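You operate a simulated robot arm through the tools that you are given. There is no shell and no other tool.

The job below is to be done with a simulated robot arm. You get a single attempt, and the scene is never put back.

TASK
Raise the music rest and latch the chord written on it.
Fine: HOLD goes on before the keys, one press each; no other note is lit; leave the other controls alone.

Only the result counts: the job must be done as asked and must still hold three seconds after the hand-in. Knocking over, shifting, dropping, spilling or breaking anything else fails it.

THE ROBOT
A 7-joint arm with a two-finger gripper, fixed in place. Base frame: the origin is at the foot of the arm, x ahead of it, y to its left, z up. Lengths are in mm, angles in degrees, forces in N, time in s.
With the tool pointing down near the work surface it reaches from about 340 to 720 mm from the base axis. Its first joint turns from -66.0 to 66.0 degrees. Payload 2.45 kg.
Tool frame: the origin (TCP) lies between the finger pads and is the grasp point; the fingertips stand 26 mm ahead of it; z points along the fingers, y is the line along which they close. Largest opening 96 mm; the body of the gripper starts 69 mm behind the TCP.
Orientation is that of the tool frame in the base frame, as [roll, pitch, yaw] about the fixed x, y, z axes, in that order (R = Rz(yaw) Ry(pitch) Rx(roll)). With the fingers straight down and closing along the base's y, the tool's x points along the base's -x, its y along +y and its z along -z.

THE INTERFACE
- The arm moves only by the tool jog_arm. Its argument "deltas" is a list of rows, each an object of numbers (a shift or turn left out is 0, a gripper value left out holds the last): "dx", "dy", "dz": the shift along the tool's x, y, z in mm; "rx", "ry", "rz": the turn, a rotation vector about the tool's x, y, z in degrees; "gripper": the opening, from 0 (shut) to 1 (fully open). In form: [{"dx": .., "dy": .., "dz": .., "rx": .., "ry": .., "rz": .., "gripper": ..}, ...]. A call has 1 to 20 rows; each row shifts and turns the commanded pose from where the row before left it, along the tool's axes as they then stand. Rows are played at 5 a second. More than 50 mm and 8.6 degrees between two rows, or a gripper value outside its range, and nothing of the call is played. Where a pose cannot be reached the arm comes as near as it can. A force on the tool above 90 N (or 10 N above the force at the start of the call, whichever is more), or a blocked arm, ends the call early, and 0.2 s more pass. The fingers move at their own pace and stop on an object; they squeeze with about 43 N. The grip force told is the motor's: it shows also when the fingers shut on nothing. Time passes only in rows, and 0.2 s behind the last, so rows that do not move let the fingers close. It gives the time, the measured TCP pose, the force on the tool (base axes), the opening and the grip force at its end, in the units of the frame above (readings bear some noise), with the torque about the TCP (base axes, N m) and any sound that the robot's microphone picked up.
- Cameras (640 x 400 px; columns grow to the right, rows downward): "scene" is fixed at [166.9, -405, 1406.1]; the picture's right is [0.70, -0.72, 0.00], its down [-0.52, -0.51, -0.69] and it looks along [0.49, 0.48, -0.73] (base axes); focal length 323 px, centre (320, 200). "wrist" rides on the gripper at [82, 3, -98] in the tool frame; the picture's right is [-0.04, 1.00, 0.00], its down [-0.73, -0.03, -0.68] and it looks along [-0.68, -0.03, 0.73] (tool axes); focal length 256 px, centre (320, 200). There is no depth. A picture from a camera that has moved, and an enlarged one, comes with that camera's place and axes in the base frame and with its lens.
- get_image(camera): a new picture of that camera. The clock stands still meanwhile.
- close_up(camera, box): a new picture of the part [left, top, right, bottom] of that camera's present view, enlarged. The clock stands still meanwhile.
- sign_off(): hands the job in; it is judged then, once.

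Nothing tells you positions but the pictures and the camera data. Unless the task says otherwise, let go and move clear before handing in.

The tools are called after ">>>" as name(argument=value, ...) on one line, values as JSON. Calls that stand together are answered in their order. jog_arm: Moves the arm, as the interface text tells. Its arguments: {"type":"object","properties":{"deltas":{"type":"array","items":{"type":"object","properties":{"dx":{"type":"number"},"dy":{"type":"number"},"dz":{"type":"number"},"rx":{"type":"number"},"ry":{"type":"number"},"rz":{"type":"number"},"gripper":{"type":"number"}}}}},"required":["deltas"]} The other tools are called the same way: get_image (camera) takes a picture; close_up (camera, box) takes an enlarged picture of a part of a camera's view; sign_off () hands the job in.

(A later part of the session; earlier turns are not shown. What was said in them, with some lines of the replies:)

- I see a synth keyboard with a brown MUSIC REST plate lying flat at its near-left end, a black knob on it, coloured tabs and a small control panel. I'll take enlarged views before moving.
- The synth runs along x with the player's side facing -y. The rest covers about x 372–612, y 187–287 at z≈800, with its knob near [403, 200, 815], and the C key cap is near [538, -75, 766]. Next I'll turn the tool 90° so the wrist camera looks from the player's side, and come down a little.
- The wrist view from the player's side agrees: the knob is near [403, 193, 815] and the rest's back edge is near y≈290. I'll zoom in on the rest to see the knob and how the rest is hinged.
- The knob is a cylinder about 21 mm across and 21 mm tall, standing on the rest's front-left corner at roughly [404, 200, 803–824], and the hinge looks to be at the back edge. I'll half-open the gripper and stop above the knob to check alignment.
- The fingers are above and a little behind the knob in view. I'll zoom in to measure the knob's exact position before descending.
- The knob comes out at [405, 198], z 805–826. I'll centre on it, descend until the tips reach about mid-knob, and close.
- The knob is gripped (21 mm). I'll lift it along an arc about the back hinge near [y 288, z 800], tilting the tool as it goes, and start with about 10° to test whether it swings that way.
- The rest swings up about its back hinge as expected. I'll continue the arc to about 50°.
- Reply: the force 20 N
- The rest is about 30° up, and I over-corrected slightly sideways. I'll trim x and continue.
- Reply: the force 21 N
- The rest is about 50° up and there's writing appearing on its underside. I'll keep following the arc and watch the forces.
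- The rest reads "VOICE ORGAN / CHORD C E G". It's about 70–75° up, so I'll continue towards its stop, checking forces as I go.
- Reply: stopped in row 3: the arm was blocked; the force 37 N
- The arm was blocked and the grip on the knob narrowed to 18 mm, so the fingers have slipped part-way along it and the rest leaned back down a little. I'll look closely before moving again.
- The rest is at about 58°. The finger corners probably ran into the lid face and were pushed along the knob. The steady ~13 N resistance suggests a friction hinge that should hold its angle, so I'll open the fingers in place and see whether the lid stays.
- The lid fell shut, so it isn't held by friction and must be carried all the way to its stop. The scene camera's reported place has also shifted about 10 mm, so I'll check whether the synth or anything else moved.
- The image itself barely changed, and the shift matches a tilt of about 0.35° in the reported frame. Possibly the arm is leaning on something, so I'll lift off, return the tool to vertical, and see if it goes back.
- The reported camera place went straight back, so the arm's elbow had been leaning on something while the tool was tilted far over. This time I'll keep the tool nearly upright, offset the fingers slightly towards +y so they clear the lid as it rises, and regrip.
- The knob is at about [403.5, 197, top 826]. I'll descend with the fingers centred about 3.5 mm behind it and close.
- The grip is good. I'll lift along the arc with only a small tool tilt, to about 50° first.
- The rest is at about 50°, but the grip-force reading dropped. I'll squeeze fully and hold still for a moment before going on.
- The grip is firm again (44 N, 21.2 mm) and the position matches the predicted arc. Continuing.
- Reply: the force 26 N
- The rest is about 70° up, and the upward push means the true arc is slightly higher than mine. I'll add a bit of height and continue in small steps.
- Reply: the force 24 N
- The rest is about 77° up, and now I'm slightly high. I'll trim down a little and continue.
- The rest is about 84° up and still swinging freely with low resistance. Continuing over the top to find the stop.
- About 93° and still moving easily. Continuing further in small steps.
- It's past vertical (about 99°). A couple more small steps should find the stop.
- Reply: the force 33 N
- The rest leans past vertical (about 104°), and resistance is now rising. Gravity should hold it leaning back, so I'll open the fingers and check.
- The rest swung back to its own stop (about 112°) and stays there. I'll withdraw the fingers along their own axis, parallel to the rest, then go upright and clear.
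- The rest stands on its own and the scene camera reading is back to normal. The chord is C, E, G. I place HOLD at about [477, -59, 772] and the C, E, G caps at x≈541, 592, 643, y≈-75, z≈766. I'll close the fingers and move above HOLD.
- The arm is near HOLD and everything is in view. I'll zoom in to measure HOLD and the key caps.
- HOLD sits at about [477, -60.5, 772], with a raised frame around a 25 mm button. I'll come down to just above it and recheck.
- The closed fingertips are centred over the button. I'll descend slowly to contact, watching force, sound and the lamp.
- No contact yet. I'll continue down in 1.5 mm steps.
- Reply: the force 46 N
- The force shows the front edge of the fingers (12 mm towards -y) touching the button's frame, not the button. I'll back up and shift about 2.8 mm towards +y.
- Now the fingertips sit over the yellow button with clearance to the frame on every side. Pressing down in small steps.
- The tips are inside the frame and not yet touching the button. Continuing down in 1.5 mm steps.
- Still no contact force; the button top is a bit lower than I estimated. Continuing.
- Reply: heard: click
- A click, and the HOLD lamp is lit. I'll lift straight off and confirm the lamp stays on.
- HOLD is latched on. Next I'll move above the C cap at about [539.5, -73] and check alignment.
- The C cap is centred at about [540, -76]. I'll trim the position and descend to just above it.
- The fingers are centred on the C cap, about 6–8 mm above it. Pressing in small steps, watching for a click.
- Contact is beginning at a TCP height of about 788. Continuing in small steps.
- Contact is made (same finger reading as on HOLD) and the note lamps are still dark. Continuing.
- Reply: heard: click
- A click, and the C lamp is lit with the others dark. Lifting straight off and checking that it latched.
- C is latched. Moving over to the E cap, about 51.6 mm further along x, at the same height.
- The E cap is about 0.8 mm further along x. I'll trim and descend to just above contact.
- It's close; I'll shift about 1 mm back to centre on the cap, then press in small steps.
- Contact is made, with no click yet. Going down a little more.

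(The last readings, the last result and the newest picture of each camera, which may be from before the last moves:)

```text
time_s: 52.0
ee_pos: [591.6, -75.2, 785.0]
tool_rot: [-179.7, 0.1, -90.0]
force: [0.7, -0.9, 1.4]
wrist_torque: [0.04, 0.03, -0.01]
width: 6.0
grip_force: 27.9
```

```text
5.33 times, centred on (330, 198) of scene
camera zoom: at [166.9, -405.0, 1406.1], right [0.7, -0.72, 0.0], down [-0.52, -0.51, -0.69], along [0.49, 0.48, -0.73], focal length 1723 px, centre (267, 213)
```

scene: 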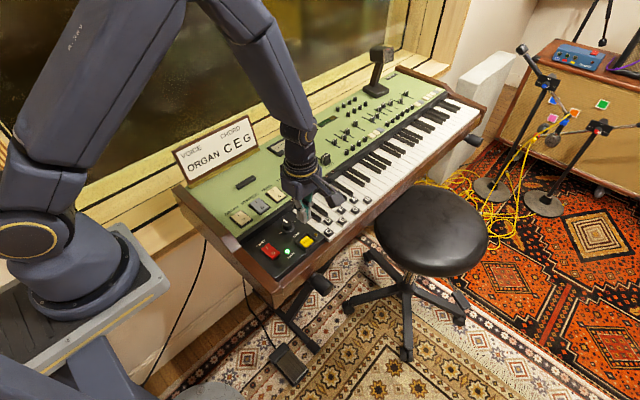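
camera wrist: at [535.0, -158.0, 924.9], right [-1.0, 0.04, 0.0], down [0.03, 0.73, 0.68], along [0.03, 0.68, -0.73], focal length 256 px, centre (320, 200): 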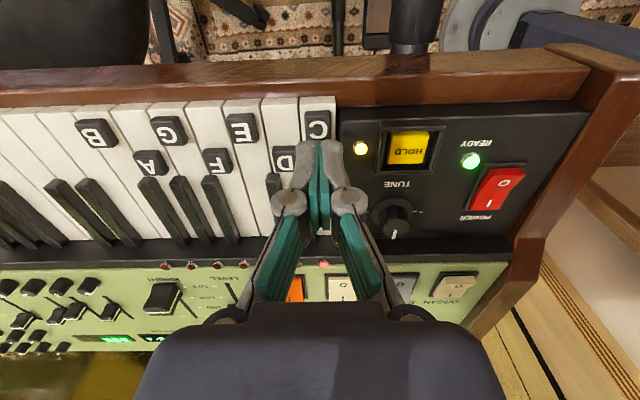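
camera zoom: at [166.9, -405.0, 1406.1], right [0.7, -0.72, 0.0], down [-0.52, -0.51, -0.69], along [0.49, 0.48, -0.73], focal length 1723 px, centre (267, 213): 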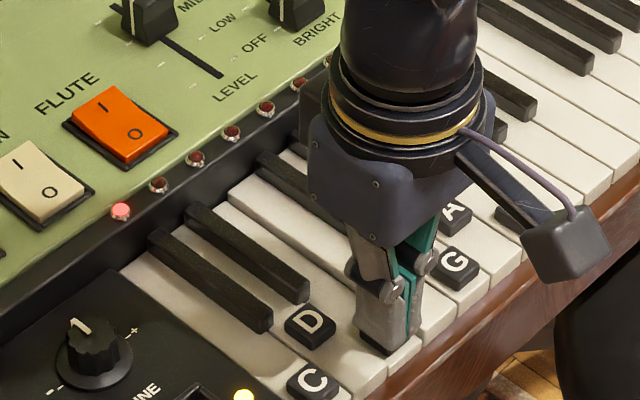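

>>> jog_arm(deltas=[{"dz": 1.2}, {}])

>>> close_up(camera="scene", box=[270, 160, 390, 235])

```text
time_s: 52.6
ee_pos: [590.9, -75.4, 783.3]
tool_rot: [-179.7, 0.0, -90.0]
force: [0.3, -0.1, 0.5]
wrist_torque: [-0.02, 0.0, 0.01]
width: 6.1
grip_force: 28.9
heard: click
```

```text
5.33 times, centred on (330, 198) of scene
camera zoom: at [166.9, -405.0, 1406.1], right [0.7, -0.72, 0.0], down [-0.52, -0.51, -0.69], along [0.49, 0.48, -0.73], focal length 1723 px, centre (267, 213)
```

zoom: 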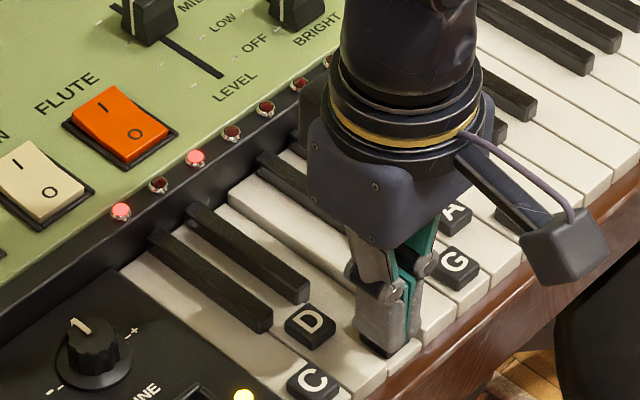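

The E lamp lit with a click, and D, F and G stay dark. I'll lift off and move over to G.

>>> jog_arm(deltas=[{"dz": -12}, {"dz": -15}, {"dz": -15}, {"dy": -25.7}, {"dy": -25.7}, {}])

>>> close_up(camera="wrist", box=[200, 60, 400, 185])

>>> close_up(camera="scene", box=[270, 150, 390, 225])

```text
time_s: 54.0
ee_pos: [642.6, -73.7, 826.3]
tool_rot: [-179.6, 0.1, -89.9]
force: [0.1, -0.5, 0.0]
wrist_torque: [0.0, -0.01, -0.04]
width: 0.0
grip_force: 28.8
```

```text
3.20 times, centred on (300, 122) of wrist
camera zoom: at [639.6, -157.0, 923.5], right [-1.0, 0.04, 0.0], down [0.03, 0.73, 0.68], along [0.03, 0.68, -0.73], focal length 819 px, centre (384, 448)
```

zoom: 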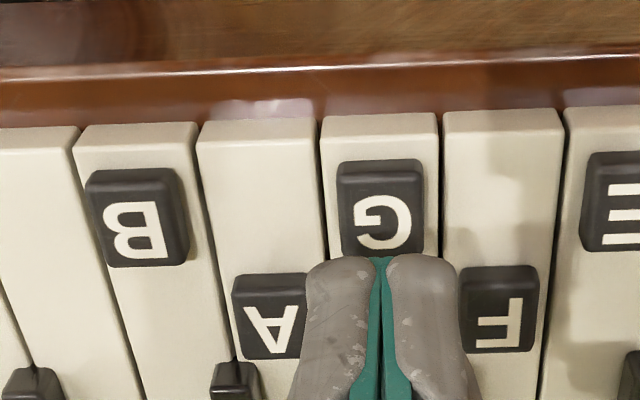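

```text
5.33 times, centred on (330, 188) of scene
camera zoom: at [166.9, -405.0, 1406.1], right [0.7, -0.72, 0.0], down [-0.52, -0.51, -0.69], along [0.49, 0.48, -0.73], focal length 1723 px, centre (267, 267)
```

zoom: 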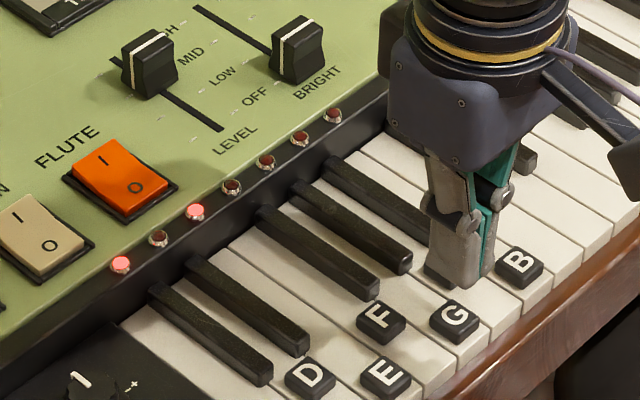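

C and E are latched, and the tool is centred over G the same way it was over E. Descending to just above contact.

>>> jog_arm(deltas=[{"dy": 0.3, "dz": 14}, {"dz": 14}, {"dz": 7}, {}])

>>> close_up(camera="wrist", box=[200, 90, 440, 240])

```text
time_s: 55.0
ee_pos: [641.3, -74.8, 792.5]
tool_rot: [-179.7, 0.0, -90.0]
force: [0.1, -0.1, 0.7]
wrist_torque: [0.02, 0.0, 0.03]
width: 0.0
grip_force: 28.5
```

```text
2.67 times, centred on (320, 165) of wrist
camera zoom: at [637.5, -157.5, 890.5], right [-1.0, 0.04, -0.01], down [0.03, 0.73, 0.68], along [0.03, 0.68, -0.73], focal length 683 px, centre (320, 293)
```

zoom: 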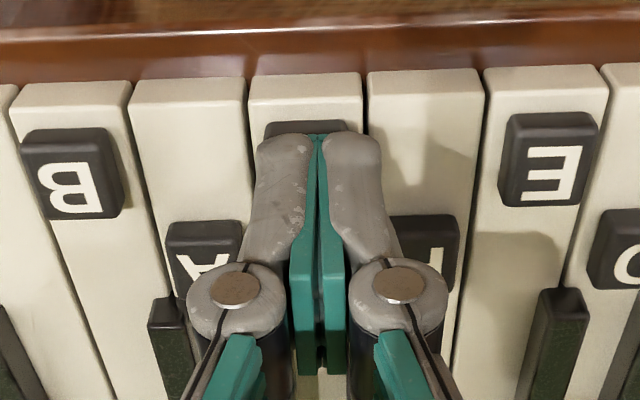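

The G cap is about 2.7 mm further along +x than the finger centre. I'll correct that before pressing.

>>> jog_arm(deltas=[{"dy": -2.6}, {}])

>>> close_up(camera="wrist", box=[200, 90, 440, 240])

```text
time_s: 55.6
ee_pos: [643.9, -74.7, 792.3]
tool_rot: [-179.7, 0.0, -89.9]
force: [-0.1, 0.7, 0.5]
wrist_torque: [-0.02, -0.01, 0.0]
width: 0.0
grip_force: 28.7
```

```text
2.67 times, centred on (320, 165) of wrist
camera zoom: at [640.1, -158.1, 890.8], right [-1.0, 0.04, -0.01], down [0.03, 0.73, 0.68], along [0.03, 0.68, -0.73], focal length 683 px, centre (320, 293)
```

zoom: 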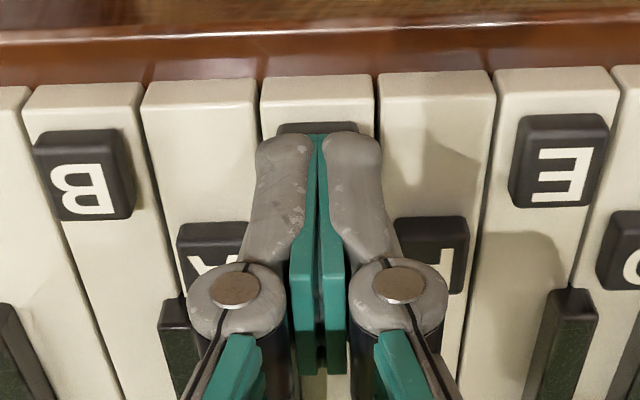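

Now centred on G. Pressing in small steps.

>>> jog_arm(deltas=[{"dz": 2}, {"dz": 1.5}, {"dz": 1.2}, {}])

>>> jog_arm(deltas=[{"dz": 1.2}, {}])

>>> close_up(camera="scene", box=[270, 150, 390, 225])

```text
time_s: 56.6
ee_pos: [645.2, -74.3, 786.7]
tool_rot: [-179.7, 0.0, -90.0]
force: [0.3, -0.1, -0.2]
wrist_torque: [-0.02, 0.06, -0.06]
width: 5.9
grip_force: 28.4
```

```text
time_s: 57.2
ee_pos: [645.0, -73.0, 787.0]
tool_rot: [-179.7, 0.0, -90.0]
force: [0.8, -0.3, 0.4]
wrist_torque: [0.0, -0.01, 0.02]
width: 6.0
grip_force: 28.8
```

```text
5.33 times, centred on (330, 188) of scene
camera zoom: at [166.9, -405.0, 1406.1], right [0.7, -0.72, 0.0], down [-0.52, -0.51, -0.69], along [0.49, 0.48, -0.73], focal length 1723 px, centre (267, 267)
```

zoom: 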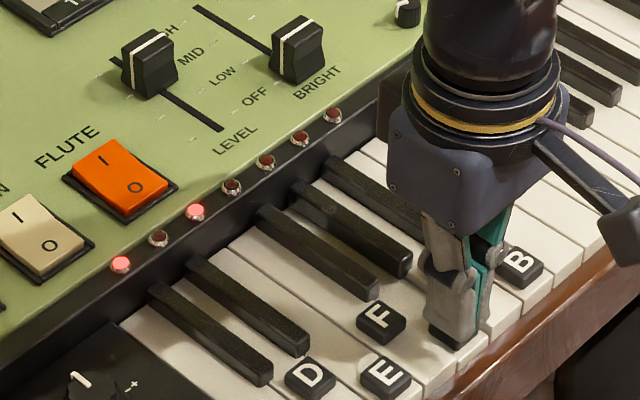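

>>> jog_arm(deltas=[{"dz": 1.2}, {}])

>>> close_up(camera="scene", box=[270, 150, 390, 225])

```text
time_s: 57.8
ee_pos: [645.9, -74.6, 783.7]
tool_rot: [-179.6, 0.2, -90.0]
force: [-0.1, -0.4, 0.7]
wrist_torque: [0.01, -0.01, 0.0]
width: 6.0
grip_force: 28.3
heard: click
```

```text
5.33 times, centred on (330, 188) of scene
camera zoom: at [166.9, -405.0, 1406.1], right [0.7, -0.72, 0.0], down [-0.52, -0.51, -0.69], along [0.49, 0.48, -0.73], focal length 1723 px, centre (267, 267)
```

zoom: 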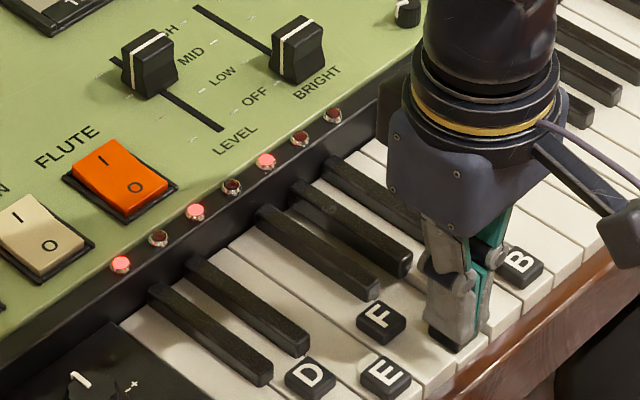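

The lamps for C, E and G are lit and D, F, A and B are dark. I'll lift straight up and move well clear, then check everything.

>>> jog_arm(deltas=[{"dz": -12}, {"dz": -20}, {"dz": -30}, {"dz": -40}, {"dz": -40}, {"dz": -40, "dy": 20}, {"dy": 40}, {"dy": 40}, {}])

>>> get_image(camera="scene")

>>> get_image(camera="wrist")

>>> close_up(camera="scene", box=[170, 110, 390, 270])

```text
time_s: 59.8
ee_pos: [544.6, -75.0, 965.7]
tool_rot: [-179.7, 0.1, -90.0]
force: [0.5, 0.2, 0.6]
wrist_torque: [0.01, 0.01, 0.0]
width: 0.2
grip_force: 28.3
```

```text
taken
```

scene: 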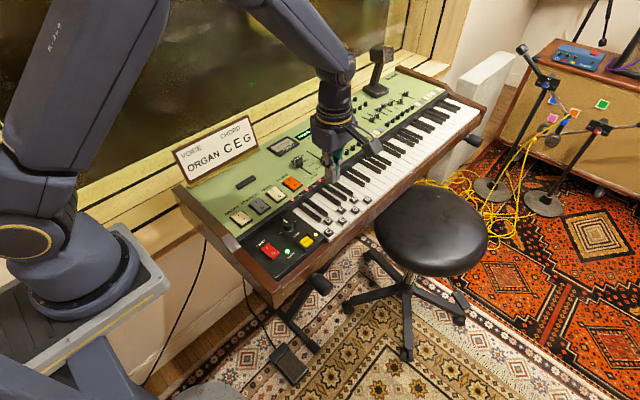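

```text
taken
camera wrist: at [541.0, -158.0, 1064.0], right [-1.0, 0.04, -0.01], down [0.03, 0.73, 0.68], along [0.03, 0.68, -0.73], focal length 256 px, centre (320, 200)
```

wrist: 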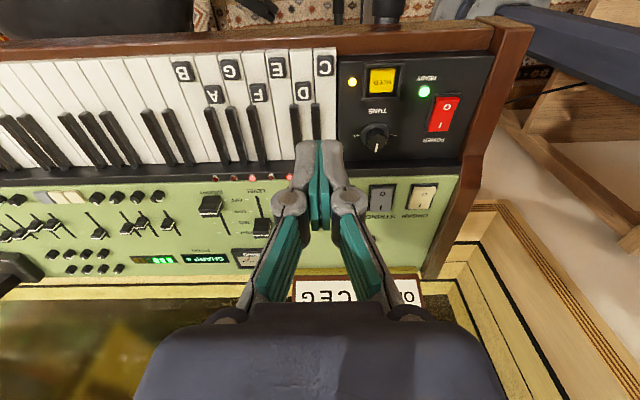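

```text
2.50 times, centred on (280, 190) of scene
camera zoom: at [166.9, -405.0, 1406.1], right [0.7, -0.72, 0.0], down [-0.52, -0.51, -0.69], along [0.49, 0.48, -0.73], focal length 808 px, centre (420, 225)
```

zoom: 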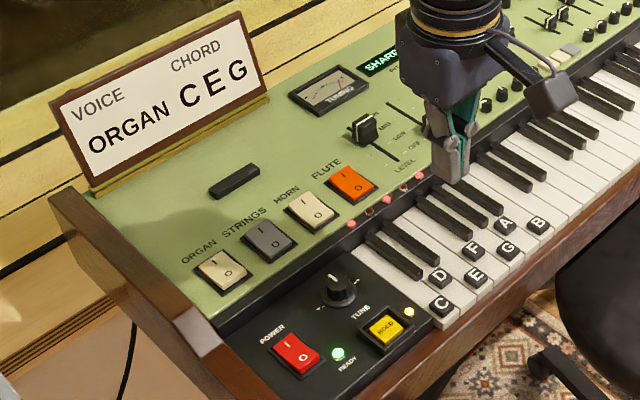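

The rest is up, HOLD is lit, and the arm is clear. One last close look at the note lamps before handing in.

>>> close_up(camera="wrist", box=[180, 140, 340, 240])

>>> close_up(camera="scene", box=[270, 150, 350, 245])

```text
4.00 times, centred on (260, 190) of wrist
camera zoom: at [541.0, -158.0, 1064.0], right [-1.0, 0.04, -0.01], down [0.03, 0.73, 0.68], along [0.03, 0.68, -0.73], focal length 1024 px, centre (560, 240)
```

zoom: 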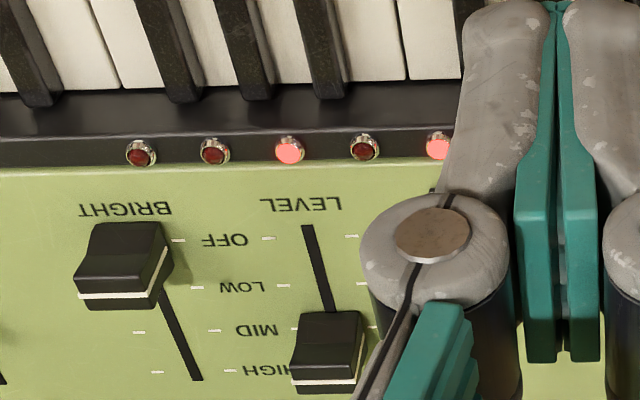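

```text
4.21 times, centred on (310, 198) of scene
camera zoom: at [166.9, -405.0, 1406.1], right [0.7, -0.72, 0.0], down [-0.52, -0.51, -0.69], along [0.49, 0.48, -0.73], focal length 1360 px, centre (362, 210)
```

zoom: 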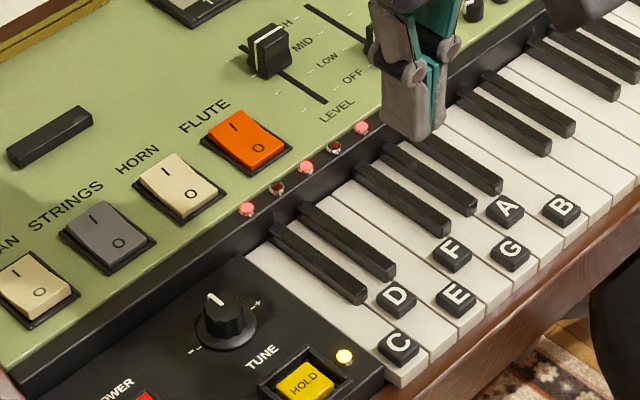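

The note lamps show C, E and G lit and D, F, A and B dark. HOLD is on, the rest is standing, and the arm is clear, so I'm handing in.

>>> sign_off()

```text
The job is handed in.
```

The music rest is up and the chord written on it, C E G, is latched. In the last pictures before I handed in, the HOLD lamp was lit, the C, E and G lamps were lit, and D, F, A and B were dark. The rest was standing on its own and the arm was clear.

- **Order and presses:** HOLD went on first, then C, E and G. Each one clicked once.
- **First lift failed:** the grip slipped at about 58° and the rest fell shut when I opened the fingers. The second lift took it past vertical to its stop. I saw no damage in the pictures.
- **Arm leaned on something:** with the tool tilted far over during both lifts, the scene camera's reported position shifted, by up to about 10 mm. It returned exactly to its start value each time the arm moved away. I couldn't see what the arm touched.
- **HOLD frame touched:** my first approach to HOLD landed on the button's frame at about 45 N. I backed off before pressing the button itself.

I left the other controls alone. The rest also names a voice, ORGAN, but I didn't touch the voice switches because you asked to leave the other controls as they were.
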